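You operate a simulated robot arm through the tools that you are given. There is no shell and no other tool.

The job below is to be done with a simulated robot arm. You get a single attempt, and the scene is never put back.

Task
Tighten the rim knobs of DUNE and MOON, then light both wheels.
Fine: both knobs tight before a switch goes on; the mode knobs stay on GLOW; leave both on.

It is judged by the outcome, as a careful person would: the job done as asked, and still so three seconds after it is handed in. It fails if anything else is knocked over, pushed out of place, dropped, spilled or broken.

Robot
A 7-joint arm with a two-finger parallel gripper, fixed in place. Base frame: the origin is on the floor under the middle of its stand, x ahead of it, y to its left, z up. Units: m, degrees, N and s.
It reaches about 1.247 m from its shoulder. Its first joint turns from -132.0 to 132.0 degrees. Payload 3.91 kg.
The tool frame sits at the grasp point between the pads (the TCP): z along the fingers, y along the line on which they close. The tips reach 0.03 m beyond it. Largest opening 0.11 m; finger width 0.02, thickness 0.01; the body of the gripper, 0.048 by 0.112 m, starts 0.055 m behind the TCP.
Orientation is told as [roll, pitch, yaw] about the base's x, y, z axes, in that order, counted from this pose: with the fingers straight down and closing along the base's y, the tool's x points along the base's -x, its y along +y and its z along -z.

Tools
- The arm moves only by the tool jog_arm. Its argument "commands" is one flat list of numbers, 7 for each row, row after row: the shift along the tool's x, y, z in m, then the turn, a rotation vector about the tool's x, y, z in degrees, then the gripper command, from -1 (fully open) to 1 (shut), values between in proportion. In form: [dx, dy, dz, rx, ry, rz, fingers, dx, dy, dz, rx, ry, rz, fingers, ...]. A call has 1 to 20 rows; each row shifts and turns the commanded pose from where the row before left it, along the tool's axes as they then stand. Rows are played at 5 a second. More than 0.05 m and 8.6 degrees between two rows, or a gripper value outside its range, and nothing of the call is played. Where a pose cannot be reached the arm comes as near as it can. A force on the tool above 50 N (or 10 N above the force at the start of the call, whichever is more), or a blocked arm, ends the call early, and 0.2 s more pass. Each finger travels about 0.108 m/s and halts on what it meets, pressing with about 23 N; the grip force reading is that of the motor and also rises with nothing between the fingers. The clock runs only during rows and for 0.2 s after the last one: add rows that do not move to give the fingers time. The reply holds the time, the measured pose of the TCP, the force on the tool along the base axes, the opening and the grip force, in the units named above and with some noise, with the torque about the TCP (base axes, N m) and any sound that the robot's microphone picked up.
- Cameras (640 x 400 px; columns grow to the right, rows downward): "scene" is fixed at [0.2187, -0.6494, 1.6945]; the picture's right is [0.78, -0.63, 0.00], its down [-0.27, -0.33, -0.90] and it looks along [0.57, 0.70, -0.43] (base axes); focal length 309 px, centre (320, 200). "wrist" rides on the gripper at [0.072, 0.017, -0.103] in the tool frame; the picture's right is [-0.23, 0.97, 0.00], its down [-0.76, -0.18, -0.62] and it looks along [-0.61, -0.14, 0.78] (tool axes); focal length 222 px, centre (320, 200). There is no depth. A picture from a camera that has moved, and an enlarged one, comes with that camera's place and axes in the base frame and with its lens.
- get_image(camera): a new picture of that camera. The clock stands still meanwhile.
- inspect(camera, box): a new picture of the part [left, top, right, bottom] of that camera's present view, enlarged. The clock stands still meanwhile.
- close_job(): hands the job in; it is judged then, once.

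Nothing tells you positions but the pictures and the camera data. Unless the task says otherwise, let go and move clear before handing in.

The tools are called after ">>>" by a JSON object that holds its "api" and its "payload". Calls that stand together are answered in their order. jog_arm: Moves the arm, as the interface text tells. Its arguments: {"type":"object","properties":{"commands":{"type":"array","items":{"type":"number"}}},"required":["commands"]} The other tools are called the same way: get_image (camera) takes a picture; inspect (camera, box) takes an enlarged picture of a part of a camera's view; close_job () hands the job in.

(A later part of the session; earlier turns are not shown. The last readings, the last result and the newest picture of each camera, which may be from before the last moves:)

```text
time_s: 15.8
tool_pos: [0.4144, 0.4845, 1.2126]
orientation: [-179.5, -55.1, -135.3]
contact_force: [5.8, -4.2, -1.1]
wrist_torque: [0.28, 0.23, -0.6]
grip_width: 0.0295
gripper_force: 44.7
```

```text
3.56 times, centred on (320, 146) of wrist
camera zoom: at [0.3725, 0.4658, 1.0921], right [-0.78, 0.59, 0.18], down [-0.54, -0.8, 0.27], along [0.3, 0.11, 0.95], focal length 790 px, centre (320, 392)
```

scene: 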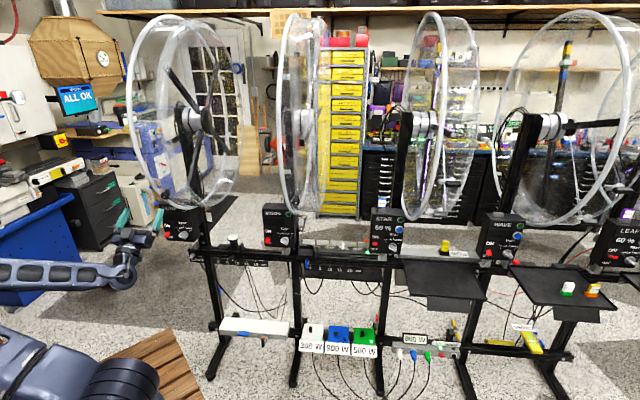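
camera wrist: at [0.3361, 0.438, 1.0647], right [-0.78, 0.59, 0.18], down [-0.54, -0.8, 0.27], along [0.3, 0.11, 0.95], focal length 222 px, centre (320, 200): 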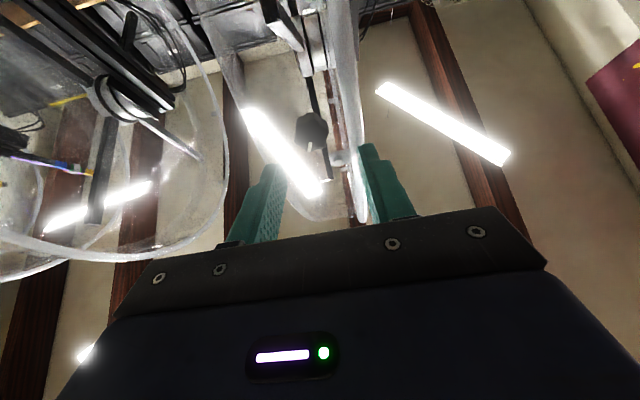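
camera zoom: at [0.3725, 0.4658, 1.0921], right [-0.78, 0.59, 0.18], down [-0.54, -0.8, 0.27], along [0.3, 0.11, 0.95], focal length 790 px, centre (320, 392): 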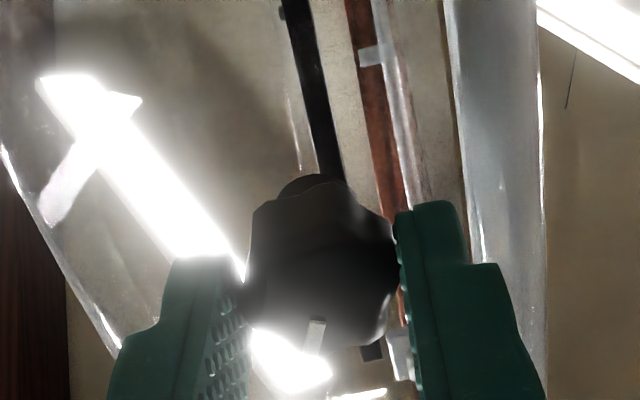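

The knob is held (29.5 mm between the pads). I'll begin turning clockwise as seen from outside, in small steps, watching torque about the axis.

>>> {"api": "jog_arm", "payload": {"commands": [0, -0.001, 0, 0, 0, 5, 1, 0, 0, 0, 0, 0, 5, 1, 0, 0, 0, 0, 0, 5, 1]}}

>>> {"api": "inspect", "payload": {"camera": "scene", "box": [130, 165, 210, 215]}}

>>> {"api": "inspect", "payload": {"camera": "wrist", "box": [230, 90, 410, 202]}}

```text
time_s: 16.6
tool_pos: [0.4145, 0.4843, 1.2121]
orientation: [160.2, -52.5, -109.9]
contact_force: [3.0, 1.2, 1.6]
wrist_torque: [0.37, 0.31, -0.81]
grip_width: 0.0301
gripper_force: 45.2
```

```text
8.00 times, centred on (170, 190) of scene
camera zoom: at [0.2187, -0.6494, 1.6945], right [0.78, -0.63, 0.0], down [-0.27, -0.33, -0.9], along [0.57, 0.7, -0.43], focal length 2475 px, centre (1520, 280)
```

zoom: 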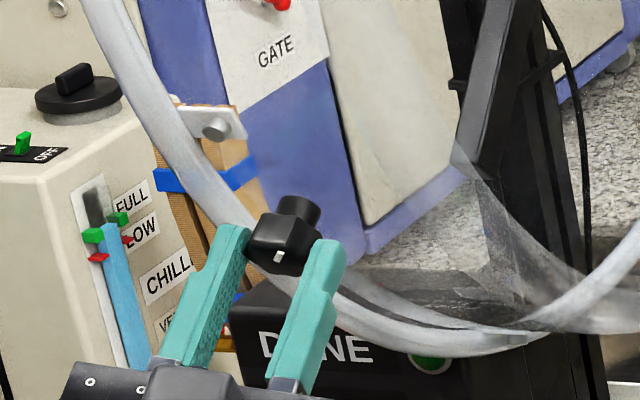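

```text
3.56 times, centred on (320, 146) of wrist
camera zoom: at [0.3568, 0.4758, 1.0976], right [-0.82, 0.43, 0.38], down [-0.38, -0.9, 0.21], along [0.43, 0.03, 0.9], focal length 790 px, centre (320, 392)
```

zoom: 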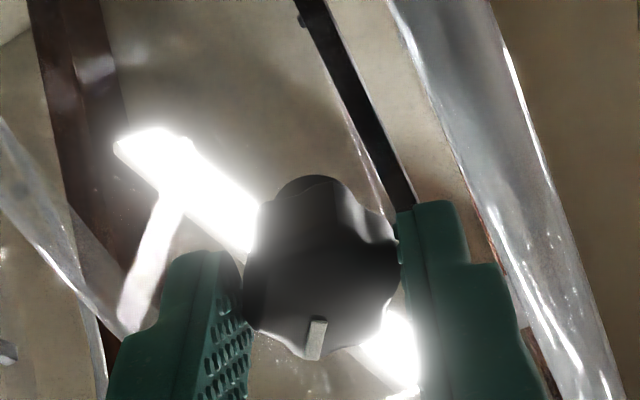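

The knob turns with the fingers (its tick at the top moved right, i.e. clockwise), and resistance about the axis is small. I'll keep turning in steps.

>>> {"api": "jog_arm", "payload": {"commands": [0, 0, 0, 0, 0, 5, 1, 0, 0, 0, 0, 0, 5, 1, 0, 0, 0, 0, 0, 5, 1]}}

>>> {"api": "jog_arm", "payload": {"commands": [0, 0, 0, 0, 0, 5, 1, 0, 0, 0, 0, 0, 5, 1, 0, 0, 0, 0, 0, 5, 1]}}

>>> {"api": "inspect", "payload": {"camera": "wrist", "box": [230, 90, 410, 202]}}

>>> {"api": "inspect", "payload": {"camera": "scene", "box": [130, 165, 210, 215]}}

```text
time_s: 17.4
tool_pos: [0.4138, 0.4851, 1.2109]
orientation: [144.8, -45.6, -89.7]
contact_force: [-1.4, -3.9, -1.8]
wrist_torque: [0.38, 0.35, -0.9]
grip_width: 0.03
gripper_force: 45.4
```

```text
time_s: 18.2
tool_pos: [0.414, 0.4848, 1.2125]
orientation: [134.7, -35.8, -74.6]
contact_force: [-1.2, -7.4, 0.9]
wrist_torque: [0.58, 0.34, -1.18]
grip_width: 0.0303
gripper_force: 44.8
```

```text
3.56 times, centred on (320, 146) of wrist
camera zoom: at [0.326, 0.485, 1.119], right [-0.72, 0.03, 0.69], down [-0.05, -1.0, -0.01], along [0.69, -0.05, 0.72], focal length 790 px, centre (320, 392)
```

zoom: 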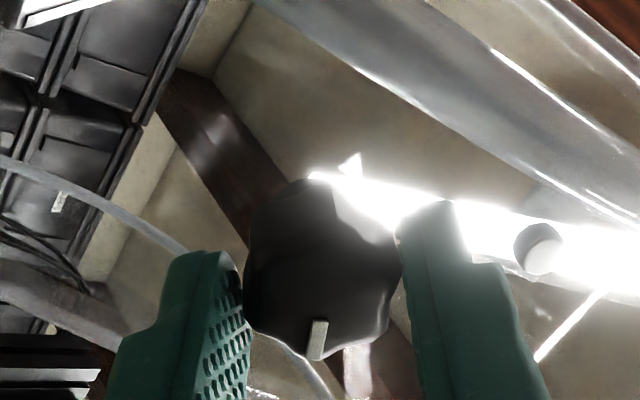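

```text
8.00 times, centred on (170, 190) of scene
camera zoom: at [0.2187, -0.6494, 1.6945], right [0.78, -0.63, 0.0], down [-0.27, -0.33, -0.9], along [0.57, 0.7, -0.43], focal length 2475 px, centre (1520, 280)
```

zoom: 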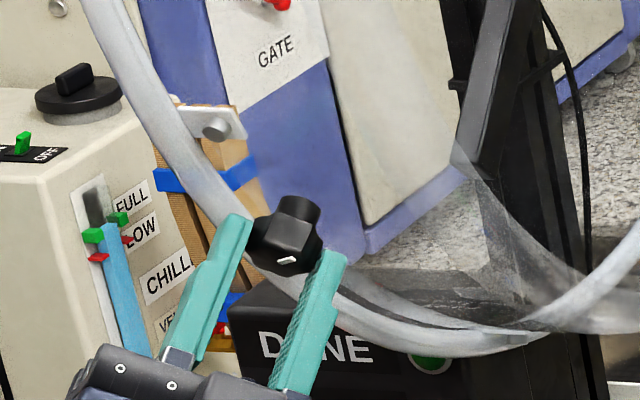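

The knob follows the fingers through 45° with slowly rising resistance; a sideways moment shows my axis is a few degrees off in heading. I'll tilt 2° to relieve it while continuing.

>>> {"api": "jog_arm", "payload": {"commands": [0, 0, 0, 1.4, -1.4, 0, 1, 0, 0, 0, 0, 0, 0, 1]}}

```text
time_s: 18.8
tool_pos: [0.4139, 0.4853, 1.2109]
orientation: [134.2, -34.8, -75.8]
contact_force: [-4.5, -1.4, 0.8]
wrist_torque: [-0.29, 0.48, -0.14]
grip_width: 0.0298
gripper_force: 44.6
```

>>> {"api": "jog_arm", "payload": {"commands": [0, 0, 0, 0.5, 0.5, 5, 1, 0, 0, 0, 0, 0, 5, 1, 0, 0, 0, 0, 0, 5, 1]}}

>>> {"api": "jog_arm", "payload": {"commands": [0, 0, 0, 0, 0, 5, 1, 0, 0, 0, 0, 0, 5, 1, 0, 0, 0, 0, 0, 5, 1]}}

>>> {"api": "inspect", "payload": {"camera": "wrist", "box": [230, 90, 410, 202]}}

>>> {"api": "get_image", "payload": {"camera": "scene"}}

```text
time_s: 19.6
tool_pos: [0.4127, 0.4849, 1.2116]
orientation: [127.8, -23.7, -64.1]
contact_force: [-6.0, 11.1, 1.5]
wrist_torque: [0.01, 0.51, -0.65]
grip_width: 0.03
gripper_force: 45.1
```

```text
time_s: 20.4
tool_pos: [0.4129, 0.4854, 1.211]
orientation: [125.1, -11.7, -54.9]
contact_force: [-16.3, 1.6, 4.4]
wrist_torque: [0.17, 0.36, -0.71]
grip_width: 0.0299
gripper_force: 44.9
```

```text
3.56 times, centred on (320, 146) of wrist
camera zoom: at [0.3009, 0.4817, 1.1518], right [-0.42, -0.37, 0.83], down [0.15, -0.93, -0.34], along [0.89, -0.02, 0.45], focal length 790 px, centre (320, 392)
```

zoom: 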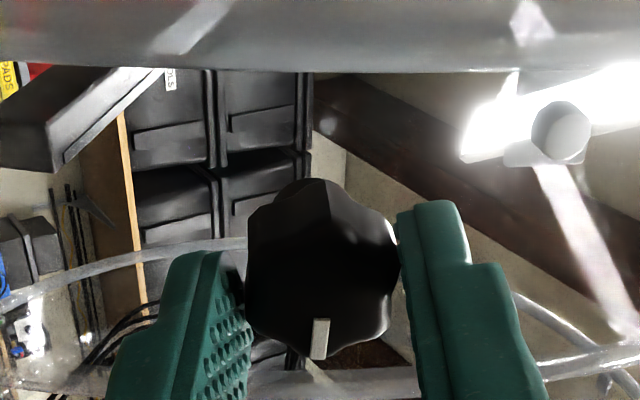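

```text
taken
```

scene: 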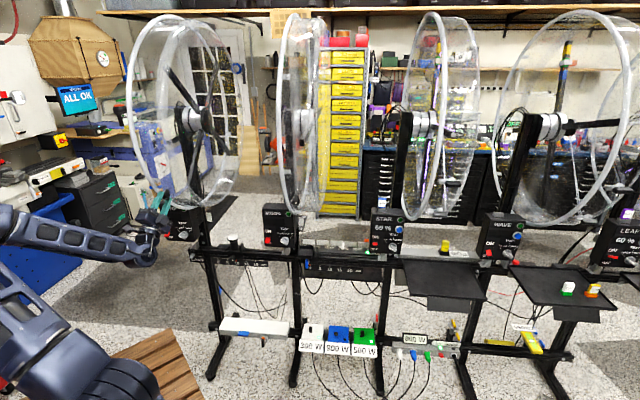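

75° turned with little resistance so far; some side force has built up from a small centring error, so I'll shift about 2 mm to relieve it and continue.

>>> {"api": "jog_arm", "payload": {"commands": [0.0014, 0.0018, 0, 0, 0, 5, 1, 0, 0, 0, 0, 0, 5, 1, 0, 0, 0, 0, 0, 5, 1]}}

>>> {"api": "jog_arm", "payload": {"commands": [0, 0, 0, 0, 0, 5, 1, 0, 0, 0, 0, 0, 5, 1, 0, 0, 0, 0, 0, 5, 1]}}

>>> {"api": "inspect", "payload": {"camera": "wrist", "box": [230, 90, 410, 202]}}

```text
time_s: 21.2
tool_pos: [0.4131, 0.4847, 1.2116]
orientation: [124.0, 0.6, -46.5]
contact_force: [13.8, -5.3, -19.2]
wrist_torque: [-0.99, 0.62, -1.28]
grip_width: 0.0303
gripper_force: 44.8
```

```text
time_s: 22.0
tool_pos: [0.4126, 0.4864, 1.2127]
orientation: [125.2, 13.1, -37.6]
contact_force: [1.4, -2.5, -19.6]
wrist_torque: [-0.92, 0.54, -0.37]
grip_width: 0.0307
gripper_force: 44.6
```

```text
3.56 times, centred on (320, 146) of wrist
camera zoom: at [0.2909, 0.4616, 1.1837], right [-0.02, -0.69, 0.72], down [0.25, -0.71, -0.66], along [0.97, 0.16, 0.19], focal length 790 px, centre (320, 392)
```

zoom: 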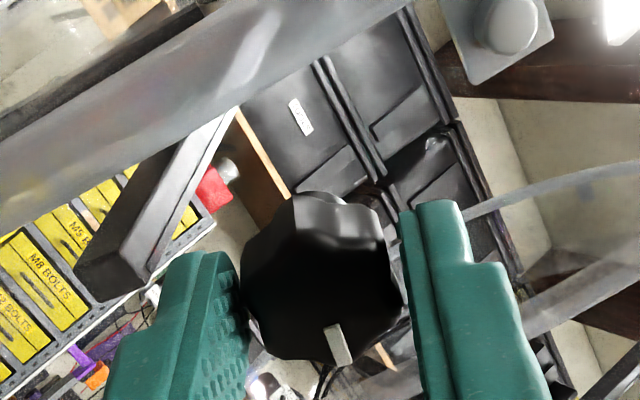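

The resisting torque jumped from about 0.1 to nearly 1 N·m around 85–90° and then the fingers slipped on the knob, so the knob seems to have reached its tight end. I'll let go, back off and look at it.

>>> {"api": "jog_arm", "payload": {"commands": [0, 0, 0, 0, 0, -4, 1, 0, 0, 0, 0, 0, 0, 0.1, 0, 0, 0, 0, 0, 0, 0.1, 0, 0, -0.015, 0, 0, 0, 0.1, 0, 0, -0.02, 0, 0, 0, 0.1, 0, 0, -0.02, 0, 0, 0, 0.1, 0, 0, 0, 0, 0, 0, 0.1]}}

>>> {"api": "get_image", "payload": {"camera": "wrist"}}

>>> {"api": "inspect", "payload": {"camera": "scene", "box": [130, 165, 210, 215]}}

>>> {"api": "get_image", "payload": {"camera": "scene"}}

```text
time_s: 23.6
tool_pos: [0.3788, 0.4539, 1.1826]
orientation: [124.8, 9.8, -40.1]
contact_force: [-0.7, 0.4, 0.5]
wrist_torque: [0.02, 0.0, -0.02]
grip_width: 0.0495
gripper_force: 0.0
```

```text
taken
camera wrist: at [0.2582, 0.4327, 1.1501], right [-0.08, -0.66, 0.75], down [0.24, -0.74, -0.62], along [0.97, 0.13, 0.22], focal length 222 px, centre (320, 200)
```

wrist: 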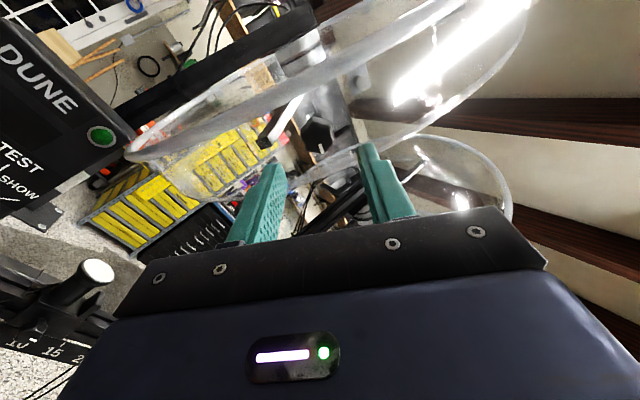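

```text
8.00 times, centred on (170, 190) of scene
camera zoom: at [0.2187, -0.6494, 1.6945], right [0.78, -0.63, 0.0], down [-0.27, -0.33, -0.9], along [0.57, 0.7, -0.43], focal length 2475 px, centre (1520, 280)
```

zoom: 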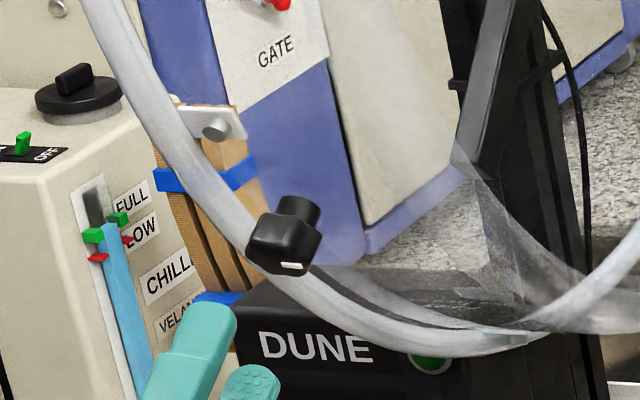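

```text
taken
```

scene: 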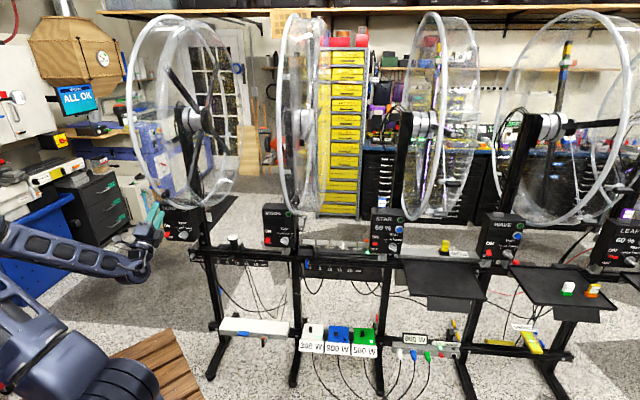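

>>> {"api": "inspect", "payload": {"camera": "wrist", "box": [290, 105, 350, 143]}}

```text
10.53 times, centred on (320, 124) of wrist
camera zoom: at [0.2582, 0.4327, 1.1501], right [-0.08, -0.66, 0.75], down [0.24, -0.74, -0.62], along [0.97, 0.13, 0.22], focal length 2338 px, centre (320, 1000)
```

zoom: 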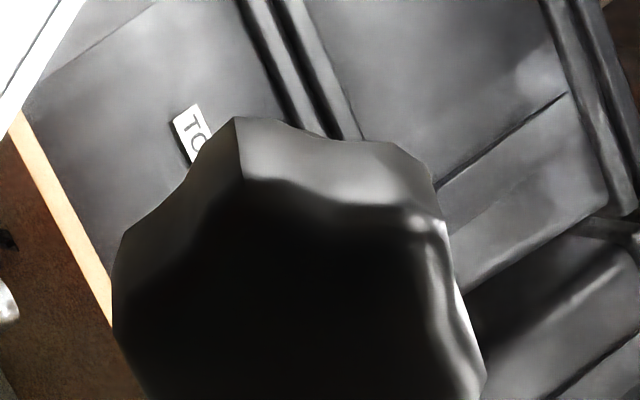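

DUNE's knob has turned about 90° clockwise and the wheel hasn't moved. To be sure it's tight, I'll turn the fingers back 61°, regrip and try it once more.

>>> {"api": "jog_arm", "payload": {"commands": [0, 0, 0, 0, 0, -7.6, 0.1, 0, 0, 0, 0, 0, -7.6, 0.1, 0, 0, 0, 0, 0, -7.6, 0.1, 0, 0, 0, 0, 0, -7.6, 0.1, 0, 0, 0, 0, 0, -7.6, 0.1, 0, 0, 0, 0, 0, -7.6, 0.1, 0, 0, 0, 0, 0, -7.6, 0.1, 0, 0, 0, 0, 0, -7.8, 0.1, 0, 0, 0, 0, 0, 0, 0.1, 0, 0, 0, 0, 0, 0, 0.1]}}

>>> {"api": "get_image", "payload": {"camera": "wrist"}}

>>> {"api": "inspect", "payload": {"camera": "wrist", "box": [270, 90, 370, 152]}}

```text
time_s: 25.8
tool_pos: [0.3794, 0.4537, 1.1815]
orientation: [136.1, -38.8, -79.9]
contact_force: [0.3, -0.3, 0.3]
wrist_torque: [0.05, -0.01, -0.03]
grip_width: 0.0495
gripper_force: 0.1
```

```text
taken
camera wrist: at [0.2938, 0.4565, 1.087], right [-0.73, 0.12, 0.67], down [-0.13, -0.99, 0.03], along [0.67, -0.07, 0.74], focal length 222 px, centre (320, 200)
```

wrist: 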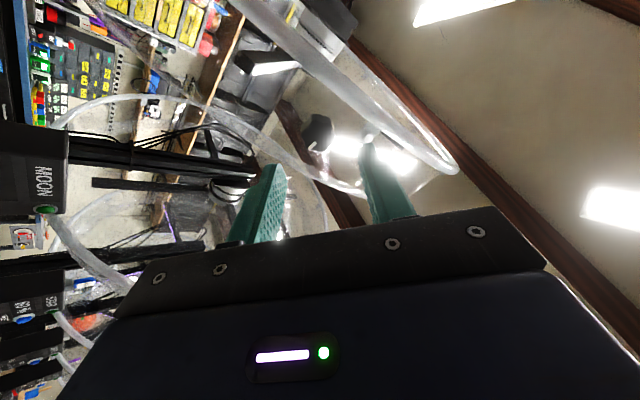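

```text
6.40 times, centred on (320, 121) of wrist
camera zoom: at [0.2938, 0.4565, 1.087], right [-0.73, 0.12, 0.67], down [-0.13, -0.99, 0.03], along [0.67, -0.07, 0.74], focal length 1422 px, centre (320, 706)
```

zoom: 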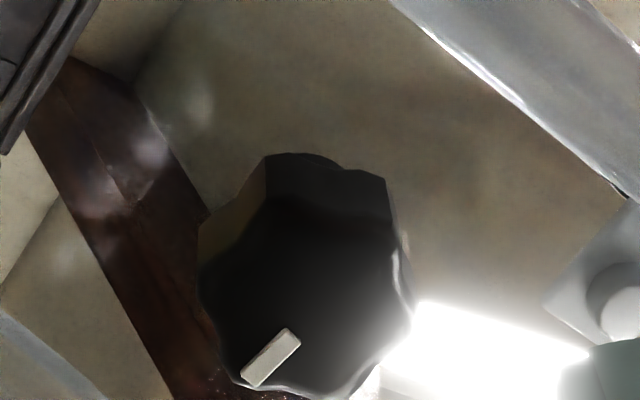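

>>> {"api": "jog_arm", "payload": {"commands": [0, -0.0006, 0.015, 0, 0, 0, 0.1, 0, 0, 0.015, 0, 0, 0, 0.1, 0, 0, 0.015, 0, 0, 0, 0.1, 0, 0, 0.01, 0, 0, 0, 0.1, 0, 0, 0, 0, 0, 0, 0.1, 0, 0, 0, 0, 0, 0, 0.5, 0, 0, 0, 0, 0, 0, 1, 0, 0, 0, 0, 0, 0, 1]}}

>>> {"api": "inspect", "payload": {"camera": "wrist", "box": [230, 90, 410, 202]}}

```text
time_s: 27.6
tool_pos: [0.4141, 0.4853, 1.2116]
orientation: [136.0, -38.8, -79.7]
contact_force: [8.5, 0.0, -5.4]
wrist_torque: [-0.26, 0.76, -0.58]
grip_width: 0.0302
gripper_force: 44.8
```

```text
3.56 times, centred on (320, 146) of wrist
camera zoom: at [0.328, 0.4874, 1.1172], right [-0.73, 0.12, 0.67], down [-0.13, -0.99, 0.03], along [0.67, -0.07, 0.74], focal length 790 px, centre (320, 392)
```

zoom: 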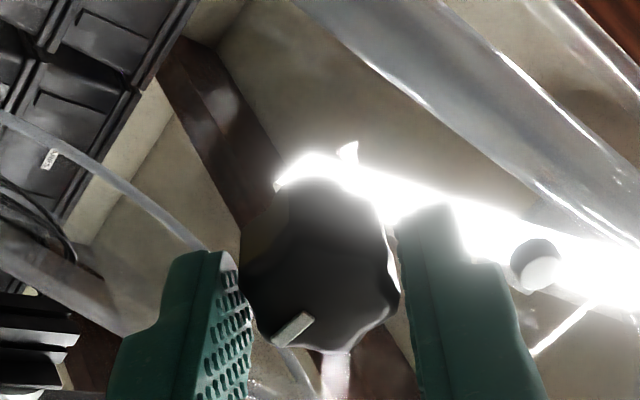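

>>> {"api": "jog_arm", "payload": {"commands": [0, 0, 0, 0, 0, 3, 1, 0, 0, 0, 0, 0, 0, 1]}}

>>> {"api": "jog_arm", "payload": {"commands": [0, 0, 0, 0, 0, 3, 1, 0, 0, 0, 0, 0, 0, 1]}}

>>> {"api": "inspect", "payload": {"camera": "wrist", "box": [230, 90, 410, 202]}}

```text
time_s: 28.2
tool_pos: [0.4135, 0.4843, 1.2119]
orientation: [134.4, -36.7, -77.1]
contact_force: [11.9, -3.4, -9.6]
wrist_torque: [-0.06, 0.69, -0.71]
grip_width: 0.0299
gripper_force: 44.8
```

```text
time_s: 28.8
tool_pos: [0.4134, 0.4835, 1.2121]
orientation: [132.8, -34.5, -74.7]
contact_force: [9.3, -9.1, -4.5]
wrist_torque: [-0.03, 0.45, -1.0]
grip_width: 0.03
gripper_force: 45.1
```

```text
3.56 times, centred on (320, 146) of wrist
camera zoom: at [0.3225, 0.4877, 1.1228], right [-0.7, 0.03, 0.72], down [-0.07, -1.0, -0.03], along [0.71, -0.07, 0.7], focal length 790 px, centre (320, 392)
```

zoom: 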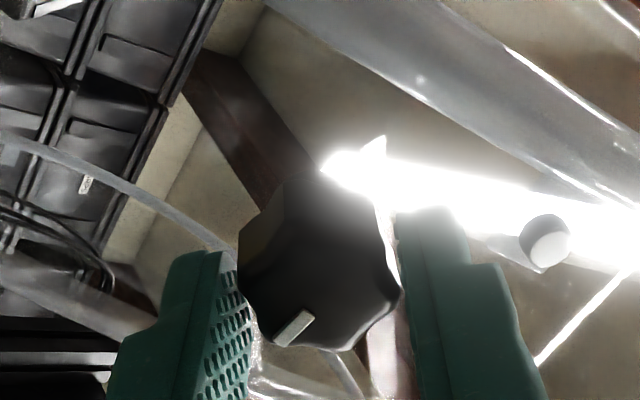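

>>> {"api": "jog_arm", "payload": {"commands": [0, 0, 0, 0, 0, 3, 1, 0, 0, 0, 0, 0, 0, 1]}}

>>> {"api": "jog_arm", "payload": {"commands": [0, 0, 0, 0, 0, 3, 1, 0, 0, 0, 0, 0, 0, 1]}}

>>> {"api": "inspect", "payload": {"camera": "wrist", "box": [230, 90, 410, 202]}}

```text
time_s: 29.4
tool_pos: [0.4137, 0.484, 1.212]
orientation: [131.6, -32.2, -72.2]
contact_force: [9.2, -10.9, -6.5]
wrist_torque: [-0.12, 0.44, -0.72]
grip_width: 0.0295
gripper_force: 45.1
```

```text
time_s: 30.0
tool_pos: [0.4128, 0.4846, 1.2126]
orientation: [130.3, -29.9, -69.8]
contact_force: [14.7, -7.7, -7.7]
wrist_torque: [-0.07, 0.8, -0.85]
grip_width: 0.0297
gripper_force: 44.8
```

```text
3.56 times, centred on (320, 146) of wrist
camera zoom: at [0.3171, 0.4879, 1.1283], right [-0.65, -0.05, 0.76], down [-0.02, -1.0, -0.09], along [0.76, -0.07, 0.65], focal length 790 px, centre (320, 392)
```

zoom: 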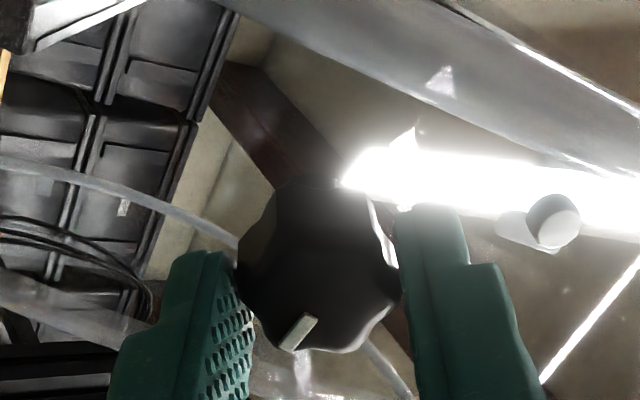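

The knob still follows the fingers, so it may not have been at its end; I'll keep turning while watching the tick against the fingers.

>>> {"api": "jog_arm", "payload": {"commands": [0, 0, 0, 0, 0, 5, 1, 0, 0, 0, 0, 0, 5, 1, 0, 0, 0, 0, 0, 0, 1]}}

>>> {"api": "inspect", "payload": {"camera": "wrist", "box": [230, 90, 410, 202]}}

>>> {"api": "inspect", "payload": {"camera": "scene", "box": [145, 180, 185, 205]}}

```text
time_s: 30.8
tool_pos: [0.4121, 0.4853, 1.2115]
orientation: [127.3, -22.1, -62.9]
contact_force: [16.0, -13.7, -12.4]
wrist_torque: [-0.56, 0.65, -1.02]
grip_width: 0.0299
gripper_force: 45.5
```

```text
3.56 times, centred on (320, 146) of wrist
camera zoom: at [0.3091, 0.4863, 1.1384], right [-0.56, -0.2, 0.8], down [0.07, -0.98, -0.19], along [0.82, -0.06, 0.56], focal length 790 px, centre (320, 392)
```

zoom: 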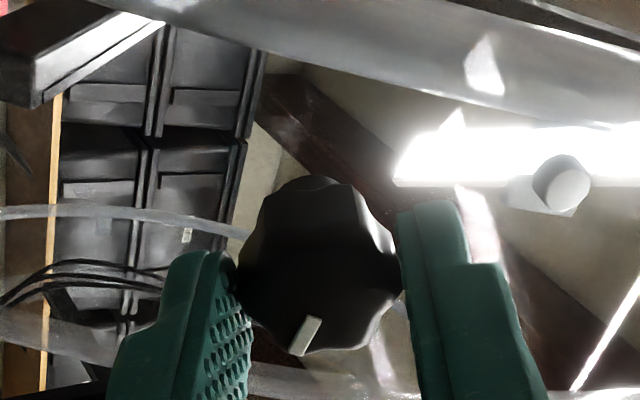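

```text
16.00 times, centred on (165, 192) of scene
camera zoom: at [0.2187, -0.6494, 1.6945], right [0.78, -0.63, 0.0], down [-0.27, -0.33, -0.9], along [0.57, 0.7, -0.43], focal length 4950 px, centre (2800, 320)
```

zoom: 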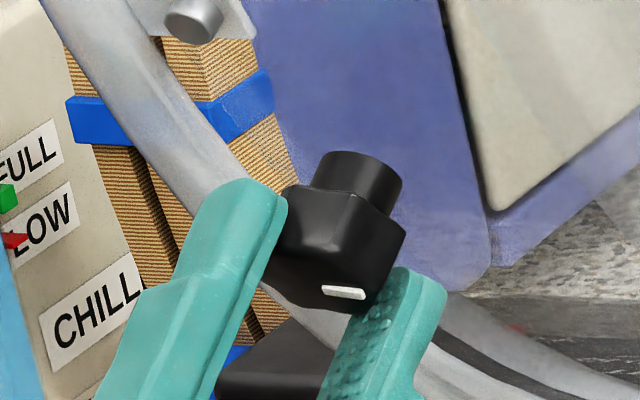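

The tick sits at exactly the same place in the scene view as after the first turn while the fingers slipped another 12°, so DUNE's knob is firmly at its end. I'll open without turning back and retreat.

>>> {"api": "jog_arm", "payload": {"commands": [0, 0, 0, 0, 0, 0, 0.1, 0, 0, 0, 0, 0, 0, 0.1, 0, 0, -0.015, 0, 0, 0, 0.1, 0, 0, -0.025, 0, 0, 0, 0.1, 0, 0, -0.04, 0, 0, 0, 0.1, 0, 0, 0, 0, 0, 0, 0.1]}}

>>> {"api": "inspect", "payload": {"camera": "scene", "box": [145, 180, 185, 205]}}

>>> {"api": "get_image", "payload": {"camera": "scene"}}

>>> {"api": "get_image", "payload": {"camera": "wrist"}}

```text
time_s: 32.2
tool_pos: [0.3627, 0.439, 1.1654]
orientation: [127.4, -22.2, -62.9]
contact_force: [-0.2, 0.3, -0.6]
wrist_torque: [0.02, -0.01, 0.03]
grip_width: 0.0494
gripper_force: 0.0
```

```text
16.00 times, centred on (165, 192) of scene
camera zoom: at [0.2187, -0.6494, 1.6945], right [0.78, -0.63, 0.0], down [-0.27, -0.33, -0.9], along [0.57, 0.7, -0.43], focal length 4950 px, centre (2800, 320)
```

zoom: 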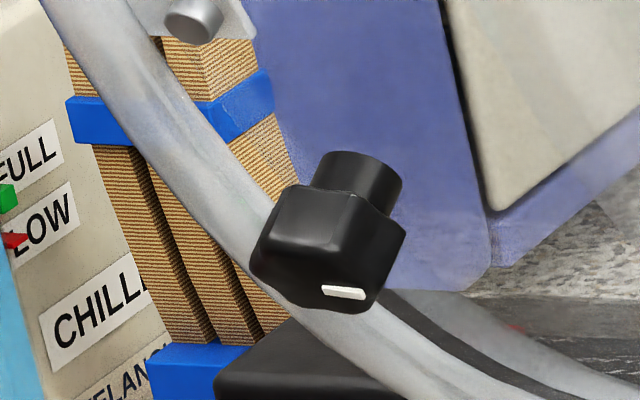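

```text
taken
```

scene: 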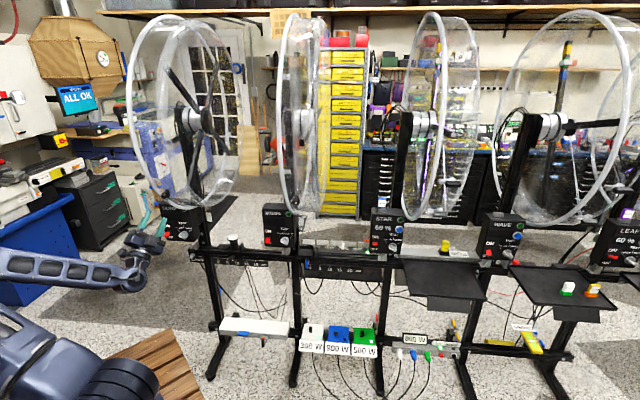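

```text
taken
camera wrist: at [0.2602, 0.4405, 1.0927], right [-0.56, -0.2, 0.8], down [0.07, -0.98, -0.19], along [0.82, -0.06, 0.56], focal length 222 px, centre (320, 200)
```

wrist: 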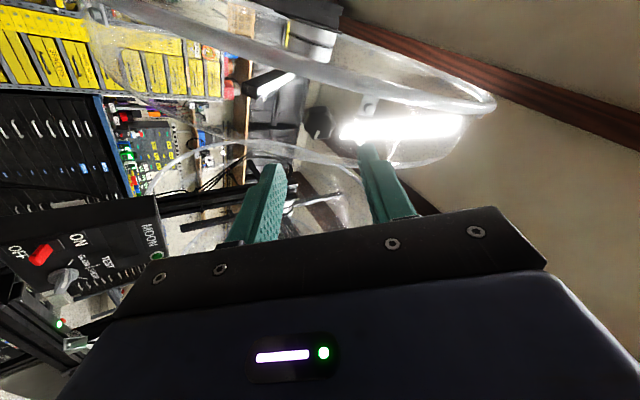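

DUNE's knob is done. Next I'll untwist the wrist and travel along the row to stand in front of MOON's knob, about 0.48 m further right.

>>> {"api": "jog_arm", "payload": {"commands": [0, 0, -0.03, 0, 0, -7.7, 0.1, 0, 0, 0, 0, 0, -7.7, 0.1, 0, 0, 0, 0, 0, -7.7, 0.1, 0, 0, 0, 0, 0, -7.7, 0.1, 0, 0, 0, 0, 0, -7.7, 0.1, 0, 0, 0, 0, 0, -7.7, 0.1, 0, 0, 0, 0, 0, -7.7, 0.1, 0, 0, 0, 0, 0, -7.7, 0.1, 0, 0, 0, 0, 0, 0, 0.1]}}

```text
time_s: 34.4
tool_pos: [0.3938, 0.4007, 1.1564]
orientation: [169.5, -56.3, -130.0]
contact_force: [0.3, -0.6, -0.4]
wrist_torque: [-0.05, 0.02, 0.02]
grip_width: 0.0495
gripper_force: 0.1
stopped in row 9: the arm was blocked; the commanded pose is now the measured one
```

>>> {"api": "get_image", "payload": {"camera": "scene"}}

>>> {"api": "get_image", "payload": {"camera": "wrist"}}

```text
taken
```

scene: 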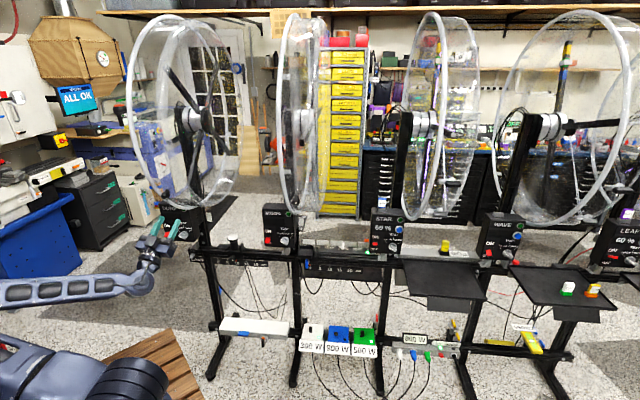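

```text
taken
camera wrist: at [0.3406, 0.3928, 1.0411], right [-0.72, 0.63, 0.29], down [-0.57, -0.77, 0.28], along [0.4, 0.04, 0.92], focal length 222 px, centre (320, 200)
```

wrist: 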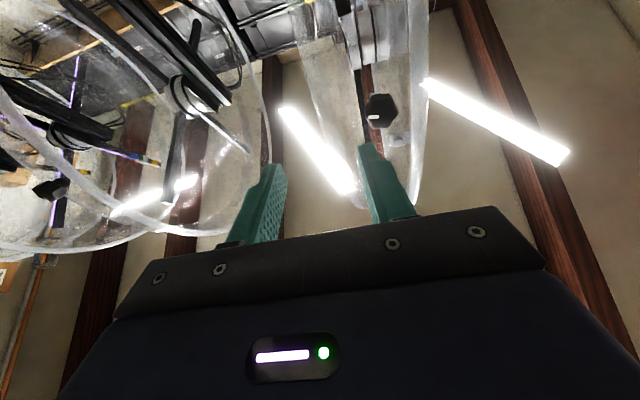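

No contact, just a joint limit close to the base. I'll travel along the row toward MOON in stages, keeping in front of the wheels.

>>> {"api": "jog_arm", "payload": {"commands": [-0.0024, -0.042, 0.0075, 0, 0, 0, 0.1, -0.0024, -0.042, 0.0075, 0, 0, 0, 0.1, -0.0024, -0.042, 0.0075, 0, 0, 0, 0.1, -0.0024, -0.042, 0.0075, 0, 0, 0, 0.1, -0.0024, -0.042, 0.0075, 0, 0, 0, 0.1, 0, 0, 0, 0, 0, 0, 0.1]}}

>>> {"api": "get_image", "payload": {"camera": "scene"}}

>>> {"api": "get_image", "payload": {"camera": "wrist"}}

```text
time_s: 35.8
tool_pos: [0.5446, 0.3003, 1.1751]
orientation: [171.7, -56.2, -131.3]
contact_force: [0.5, 0.1, 0.1]
wrist_torque: [-0.02, 0.03, 0.0]
grip_width: 0.0493
gripper_force: 0.0
out of reach, approached as far as the arm can: row 1, 2, 3, 4
```

```text
taken
```

scene: 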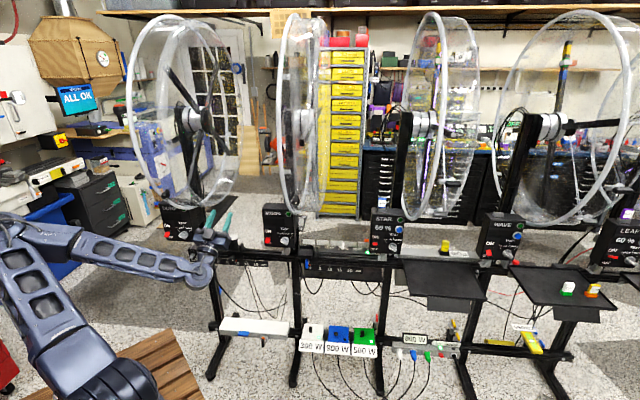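

```text
taken
camera wrist: at [0.4935, 0.2903, 1.0579], right [-0.73, 0.63, 0.27], down [-0.57, -0.78, 0.27], along [0.38, 0.05, 0.92], focal length 222 px, centre (320, 200)
```

wrist: 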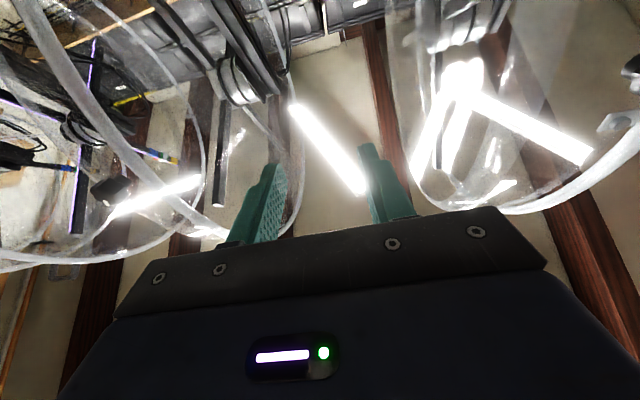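

Halfway there and reachable. I'll continue to a standoff in front of MOON's knob, correcting the small heading and roll drift on the way.

>>> {"api": "jog_arm", "payload": {"commands": [-0.003, -0.042, -0.0007, -0.6, -0.1, -1, 0.1, -0.003, -0.042, -0.0007, -0.6, -0.1, -1, 0.1, -0.003, -0.042, -0.0007, -0.6, -0.1, -1, 0.1, -0.003, -0.042, -0.0007, -0.6, -0.1, -1, 0.1, -0.003, -0.042, -0.0007, -0.6, -0.1, -1, 0.1, -0.003, -0.042, -0.0007, -0.6, 0, -0.8, 0.1, 0, 0, 0, 0, 0, 0, 0.1]}}

>>> {"api": "get_image", "payload": {"camera": "scene"}}

>>> {"api": "get_image", "payload": {"camera": "wrist"}}

```text
time_s: 37.4
tool_pos: [0.7026, 0.1034, 1.1806]
orientation: [-175.9, -55.9, -141.6]
contact_force: [-0.6, -0.2, -0.1]
wrist_torque: [0.01, -0.03, -0.02]
grip_width: 0.0497
gripper_force: 0.0
```

```text
taken
```

scene: 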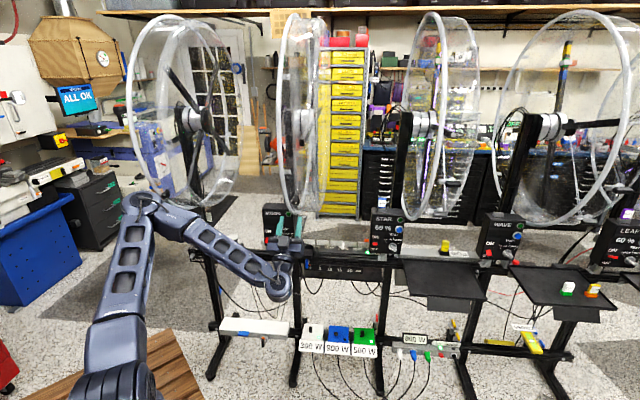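

```text
taken
camera wrist: at [0.6626, 0.0837, 1.0617], right [-0.75, 0.65, 0.15], down [-0.59, -0.75, 0.29], along [0.3, 0.13, 0.95], focal length 222 px, centre (320, 200)
```

wrist: 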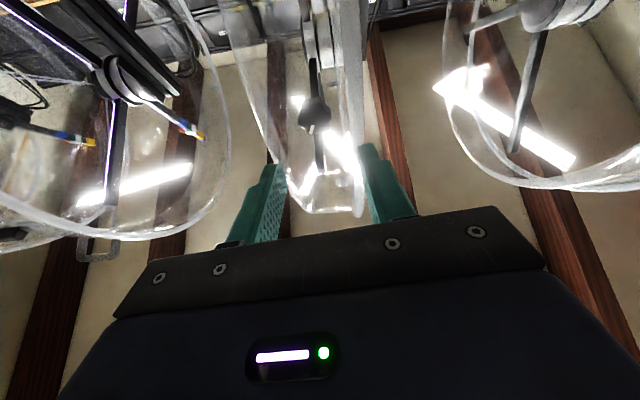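

>>> {"api": "inspect", "payload": {"camera": "wrist", "box": [270, 80, 370, 142]}}

>>> {"api": "inspect", "payload": {"camera": "scene", "box": [255, 180, 335, 230]}}

>>> {"api": "inspect", "payload": {"camera": "scene", "box": [275, 187, 315, 212]}}

```text
6.40 times, centred on (320, 111) of wrist
camera zoom: at [0.6626, 0.0837, 1.0617], right [-0.75, 0.65, 0.15], down [-0.59, -0.75, 0.29], along [0.3, 0.13, 0.95], focal length 1422 px, centre (320, 770)
```

zoom: 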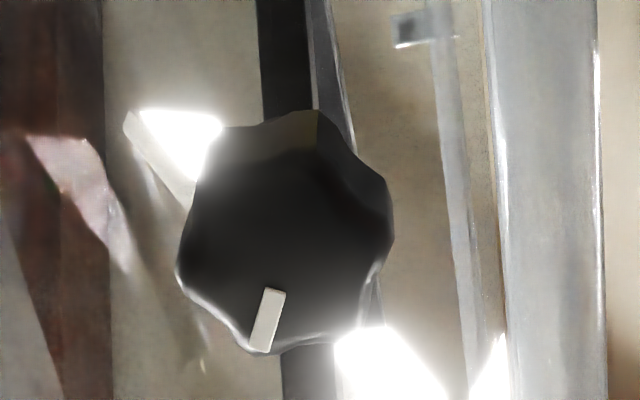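

```text
8.00 times, centred on (295, 205) of scene
camera zoom: at [0.2187, -0.6494, 1.6945], right [0.78, -0.63, 0.0], down [-0.27, -0.33, -0.9], along [0.57, 0.7, -0.43], focal length 2475 px, centre (520, 160)
```

zoom: 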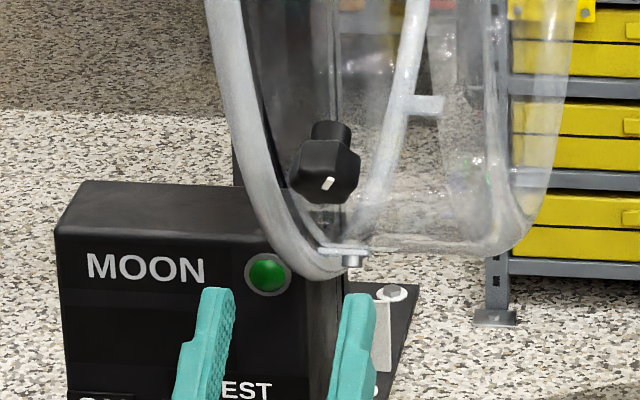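

```text
16.00 times, centred on (295, 200) of scene
camera zoom: at [0.2187, -0.6494, 1.6945], right [0.78, -0.63, 0.0], down [-0.27, -0.33, -0.9], along [0.57, 0.7, -0.43], focal length 4950 px, centre (720, 208)
```

zoom: 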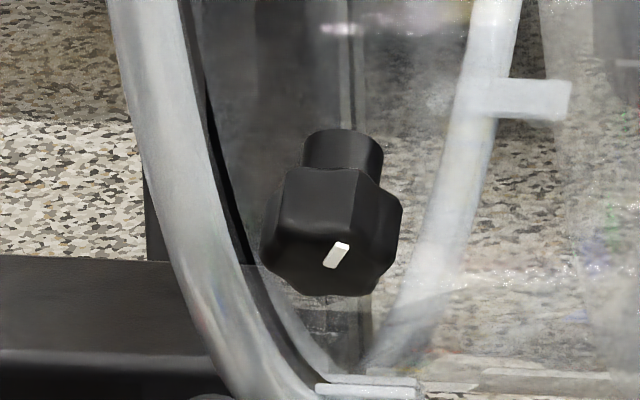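

MOON's knob triangulates to a face centre of about (0.760, 0.154, 1.216), exactly one pitch from DUNE's, with its tick at nearly the same starting angle. I'll line up on its axis.

>>> {"api": "jog_arm", "payload": {"commands": [0.0056, -0.0012, 0.008, 0, 0, 0, 0.1, 0.0056, -0.0011, 0.007, 0, 0, 1, 0.1, 0, 0, 0, 0, 0, 0, 0.1]}}

>>> {"api": "inspect", "payload": {"camera": "wrist", "box": [230, 90, 410, 202]}}

>>> {"api": "inspect", "payload": {"camera": "scene", "box": [255, 180, 335, 230]}}

```text
time_s: 38.2
tool_pos: [0.7188, 0.1162, 1.1782]
orientation: [-177.3, -55.9, -140.1]
contact_force: [-1.0, -0.3, -0.6]
wrist_torque: [0.0, -0.05, 0.0]
grip_width: 0.0496
gripper_force: 0.0
```

```text
3.56 times, centred on (320, 146) of wrist
camera zoom: at [0.6765, 0.0963, 1.0594], right [-0.75, 0.64, 0.16], down [-0.58, -0.76, 0.29], along [0.31, 0.12, 0.94], focal length 790 px, centre (320, 392)
```

zoom: 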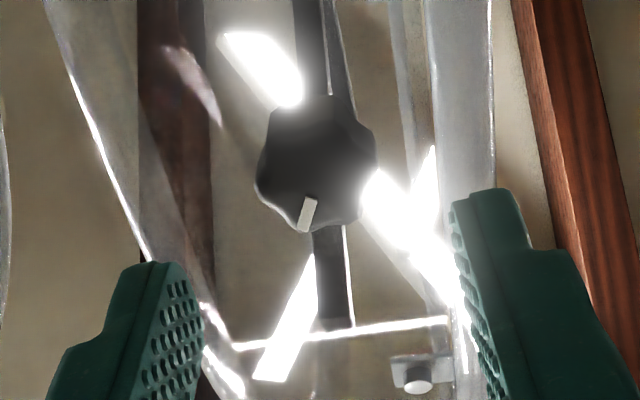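

```text
8.00 times, centred on (295, 205) of scene
camera zoom: at [0.2187, -0.6494, 1.6945], right [0.78, -0.63, 0.0], down [-0.27, -0.33, -0.9], along [0.57, 0.7, -0.43], focal length 2475 px, centre (520, 160)
```

zoom: 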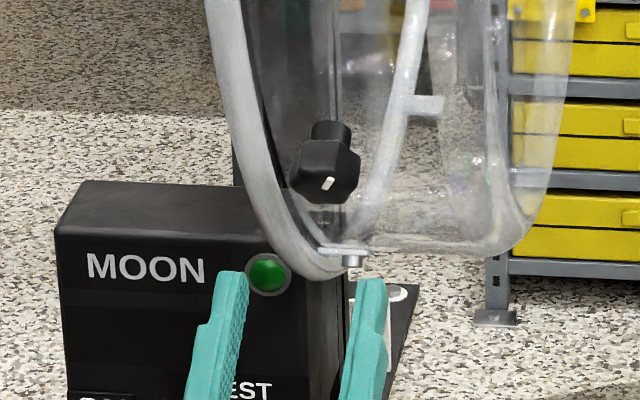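

Lined up within a couple of millimetres. Advancing onto MOON's knob and closing.

>>> {"api": "jog_arm", "payload": {"commands": [-0.0015, -0.0013, 0.013, 0, 0, 0, 0.1, 0, 0, 0.013, 0, 0, 0, 0.1, 0, 0, 0.013, 0, 0, 0, 0.1, 0, 0, 0.013, 0, 0, 0, 0.1, 0, 0, 0, 0, 0, 0, 0.1]}}

>>> {"api": "inspect", "payload": {"camera": "wrist", "box": [230, 90, 410, 202]}}

>>> {"api": "inspect", "payload": {"camera": "scene", "box": [255, 180, 335, 230]}}

```text
time_s: 39.4
tool_pos: [0.7496, 0.1431, 1.2092]
orientation: [-177.4, -56.0, -139.9]
contact_force: [0.7, 1.2, -0.3]
wrist_torque: [0.02, 0.01, 0.02]
grip_width: 0.0497
gripper_force: 0.1
```

```text
3.56 times, centred on (320, 146) of wrist
camera zoom: at [0.707, 0.1245, 1.0901], right [-0.75, 0.64, 0.16], down [-0.58, -0.76, 0.29], along [0.31, 0.12, 0.94], focal length 790 px, centre (320, 392)
```

zoom: 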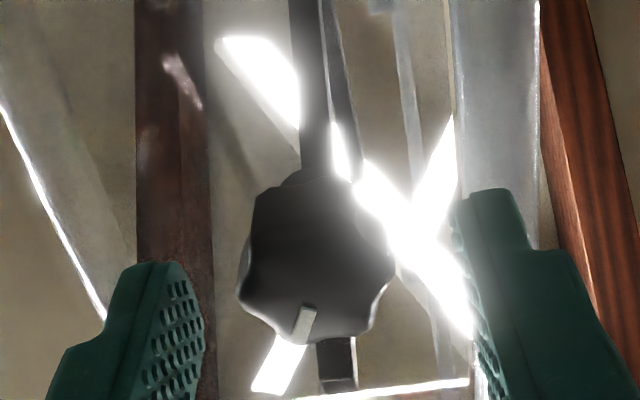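

```text
8.00 times, centred on (295, 205) of scene
camera zoom: at [0.2187, -0.6494, 1.6945], right [0.78, -0.63, 0.0], down [-0.27, -0.33, -0.9], along [0.57, 0.7, -0.43], focal length 2475 px, centre (520, 160)
```

zoom: 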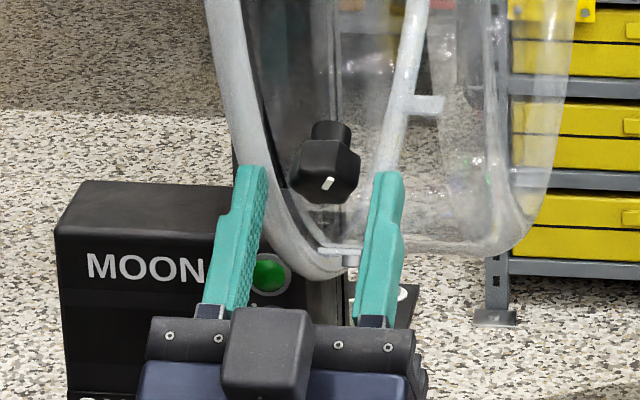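

>>> {"api": "jog_arm", "payload": {"commands": [0, -0.002, 0.0015, 0, 0, 0, 0.1, 0, 0, 0, 0, 0, 0, 0.1, 0, 0, 0, 0, 0, 0, 0.5, 0, 0, 0, 0, 0, 0, 1, 0, 0, 0, 0, 0, 0, 1]}}

>>> {"api": "inspect", "payload": {"camera": "wrist", "box": [230, 90, 410, 202]}}

```text
time_s: 40.6
tool_pos: [0.7515, 0.1447, 1.2096]
orientation: [-177.4, -55.9, -139.9]
contact_force: [-7.4, 4.4, -2.4]
wrist_torque: [-0.24, -0.38, 0.74]
grip_width: 0.0299
gripper_force: 44.6
```

```text
3.56 times, centred on (320, 146) of wrist
camera zoom: at [0.7091, 0.1246, 1.091], right [-0.75, 0.64, 0.16], down [-0.58, -0.76, 0.29], along [0.31, 0.12, 0.94], focal length 790 px, centre (320, 392)
```

zoom: 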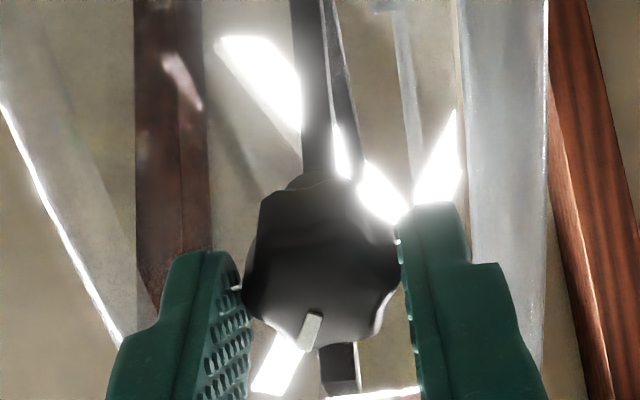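

Held. I'll ease out the small side load and heading error, then turn clockwise.

>>> {"api": "jog_arm", "payload": {"commands": [0, 0.0006, 0, -1.2, 0, 0, 1, 0, 0, 0, 0, 0, 0, 1]}}

>>> {"api": "jog_arm", "payload": {"commands": [0, 0, 0, 0, 0, 5, 1, 0, 0, 0, 0, 0, 5, 1, 0, 0, 0, 0, 0, 5, 1, 0, 0, 0, 0, 0, 5, 1]}}

>>> {"api": "inspect", "payload": {"camera": "wrist", "box": [230, 90, 410, 202]}}

>>> {"api": "inspect", "payload": {"camera": "scene", "box": [275, 187, 315, 212]}}

```text
time_s: 41.2
tool_pos: [0.752, 0.1441, 1.2102]
orientation: [-176.3, -55.9, -140.0]
contact_force: [3.5, 1.5, 1.3]
wrist_torque: [-0.11, -0.11, 0.29]
grip_width: 0.0299
gripper_force: 45.5
```

```text
time_s: 42.2
tool_pos: [0.7522, 0.1438, 1.2082]
orientation: [156.1, -52.2, -106.1]
contact_force: [3.8, -4.4, 17.2]
wrist_torque: [0.87, -0.21, -0.81]
grip_width: 0.0298
gripper_force: 45.1
```

```text
3.56 times, centred on (320, 146) of wrist
camera zoom: at [0.6898, 0.1365, 1.0982], right [-0.81, 0.41, 0.42], down [-0.36, -0.91, 0.21], along [0.47, 0.02, 0.88], focal length 790 px, centre (320, 392)
```

zoom: 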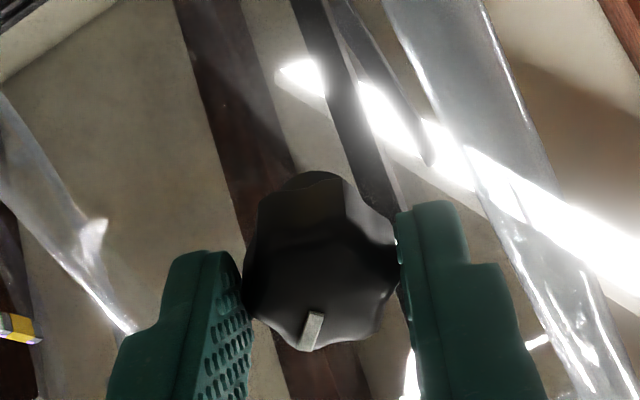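

```text
16.00 times, centred on (295, 200) of scene
camera zoom: at [0.2187, -0.6494, 1.6945], right [0.78, -0.63, 0.0], down [-0.27, -0.33, -0.9], along [0.57, 0.7, -0.43], focal length 4950 px, centre (720, 208)
```

zoom: 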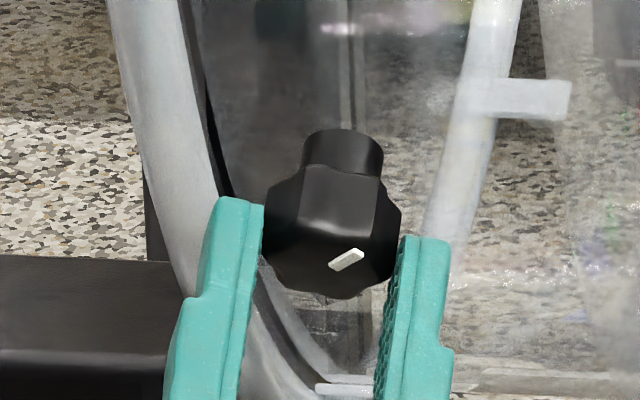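

>>> {"api": "jog_arm", "payload": {"commands": [-0.0008, 0.0003, 0, -0.2, -0.5, 5, 1, 0, 0, 0, 0, 0, 5, 1, 0, 0, 0, 0, 0, 5, 1, 0, 0, 0, 0, 0, 5, 1]}}

```text
time_s: 43.2
tool_pos: [0.7518, 0.1435, 1.2089]
orientation: [138.6, -40.9, -81.8]
contact_force: [1.1, 6.1, 11.2]
wrist_torque: [0.57, -0.01, -0.78]
grip_width: 0.03
gripper_force: 44.8
```

>>> {"api": "jog_arm", "payload": {"commands": [-0.0004, 0.0003, 0, 0, 0, 5, 1, 0, 0, 0, 0, 0, 5, 1, 0, 0, 0, 0, 0, 5, 1, 0, 0, 0, 0, 0, 5, 1]}}

>>> {"api": "inspect", "payload": {"camera": "wrist", "box": [230, 90, 410, 202]}}

>>> {"api": "inspect", "payload": {"camera": "scene", "box": [275, 187, 315, 212]}}

```text
time_s: 44.2
tool_pos: [0.7518, 0.1429, 1.2097]
orientation: [129.2, -26.4, -65.1]
contact_force: [-8.3, 10.3, -8.9]
wrist_torque: [-0.02, 0.32, -0.53]
grip_width: 0.0304
gripper_force: 44.7
```

```text
3.56 times, centred on (320, 146) of wrist
camera zoom: at [0.6513, 0.1441, 1.1302], right [-0.61, -0.14, 0.78], down [0.05, -0.99, -0.14], along [0.79, -0.05, 0.61], focal length 790 px, centre (320, 392)
```

zoom: 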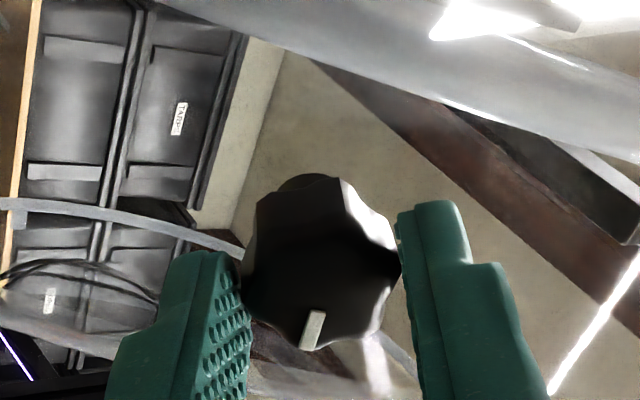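

```text
16.00 times, centred on (295, 200) of scene
camera zoom: at [0.2187, -0.6494, 1.6945], right [0.78, -0.63, 0.0], down [-0.27, -0.33, -0.9], along [0.57, 0.7, -0.43], focal length 4950 px, centre (720, 208)
```

zoom: 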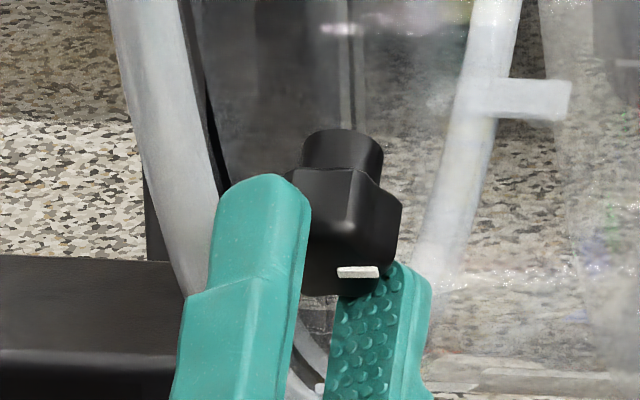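

>>> {"api": "jog_arm", "payload": {"commands": [0, 0, 0, 0, 0, 5, 1, 0, 0, 0, 0, 0, 5, 1, 0, 0, 0, 0, 0, 5, 1]}}

>>> {"api": "jog_arm", "payload": {"commands": [0, 0, 0, 0, 0, 5, 1, 0, 0, 0, 0, 0, 0, 1]}}

>>> {"api": "inspect", "payload": {"camera": "wrist", "box": [230, 90, 410, 202]}}

>>> {"api": "inspect", "payload": {"camera": "scene", "box": [275, 187, 315, 212]}}

```text
time_s: 45.0
tool_pos: [0.7516, 0.1433, 1.2094]
orientation: [125.7, -14.4, -55.6]
contact_force: [-17.3, -2.2, -21.9]
wrist_torque: [-0.61, 0.49, -0.54]
grip_width: 0.0303
gripper_force: 44.8
```

```text
time_s: 45.6
tool_pos: [0.7517, 0.1431, 1.21]
orientation: [125.1, -10.3, -52.6]
contact_force: [3.4, -12.6, -16.6]
wrist_torque: [-0.36, 0.84, -0.82]
grip_width: 0.0303
gripper_force: 44.9
```

```text
3.56 times, centred on (320, 146) of wrist
camera zoom: at [0.639, 0.1365, 1.1517], right [-0.4, -0.41, 0.82], down [0.19, -0.91, -0.36], along [0.9, 0.01, 0.44], focal length 790 px, centre (320, 392)
```

zoom: 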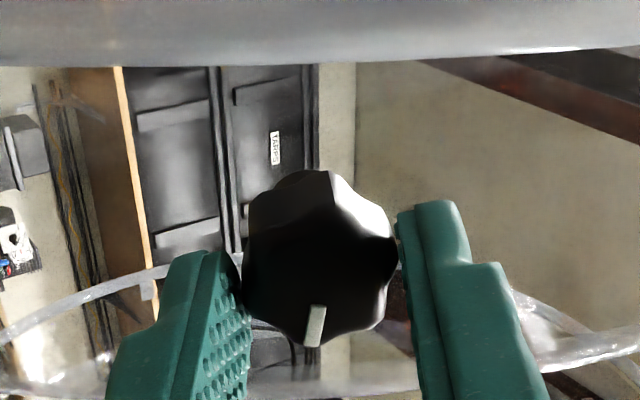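

```text
16.00 times, centred on (295, 200) of scene
camera zoom: at [0.2187, -0.6494, 1.6945], right [0.78, -0.63, 0.0], down [-0.27, -0.33, -0.9], along [0.57, 0.7, -0.43], focal length 4950 px, centre (720, 208)
```

zoom: 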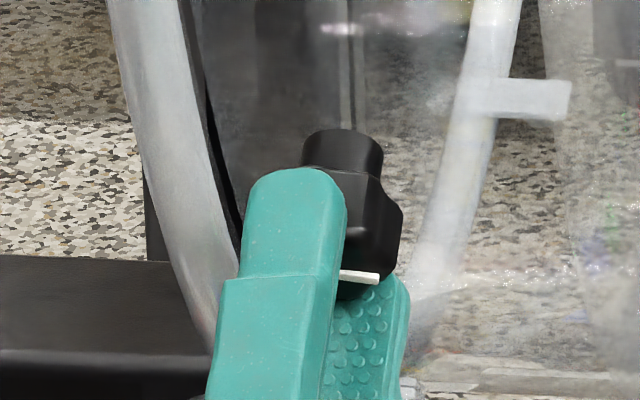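

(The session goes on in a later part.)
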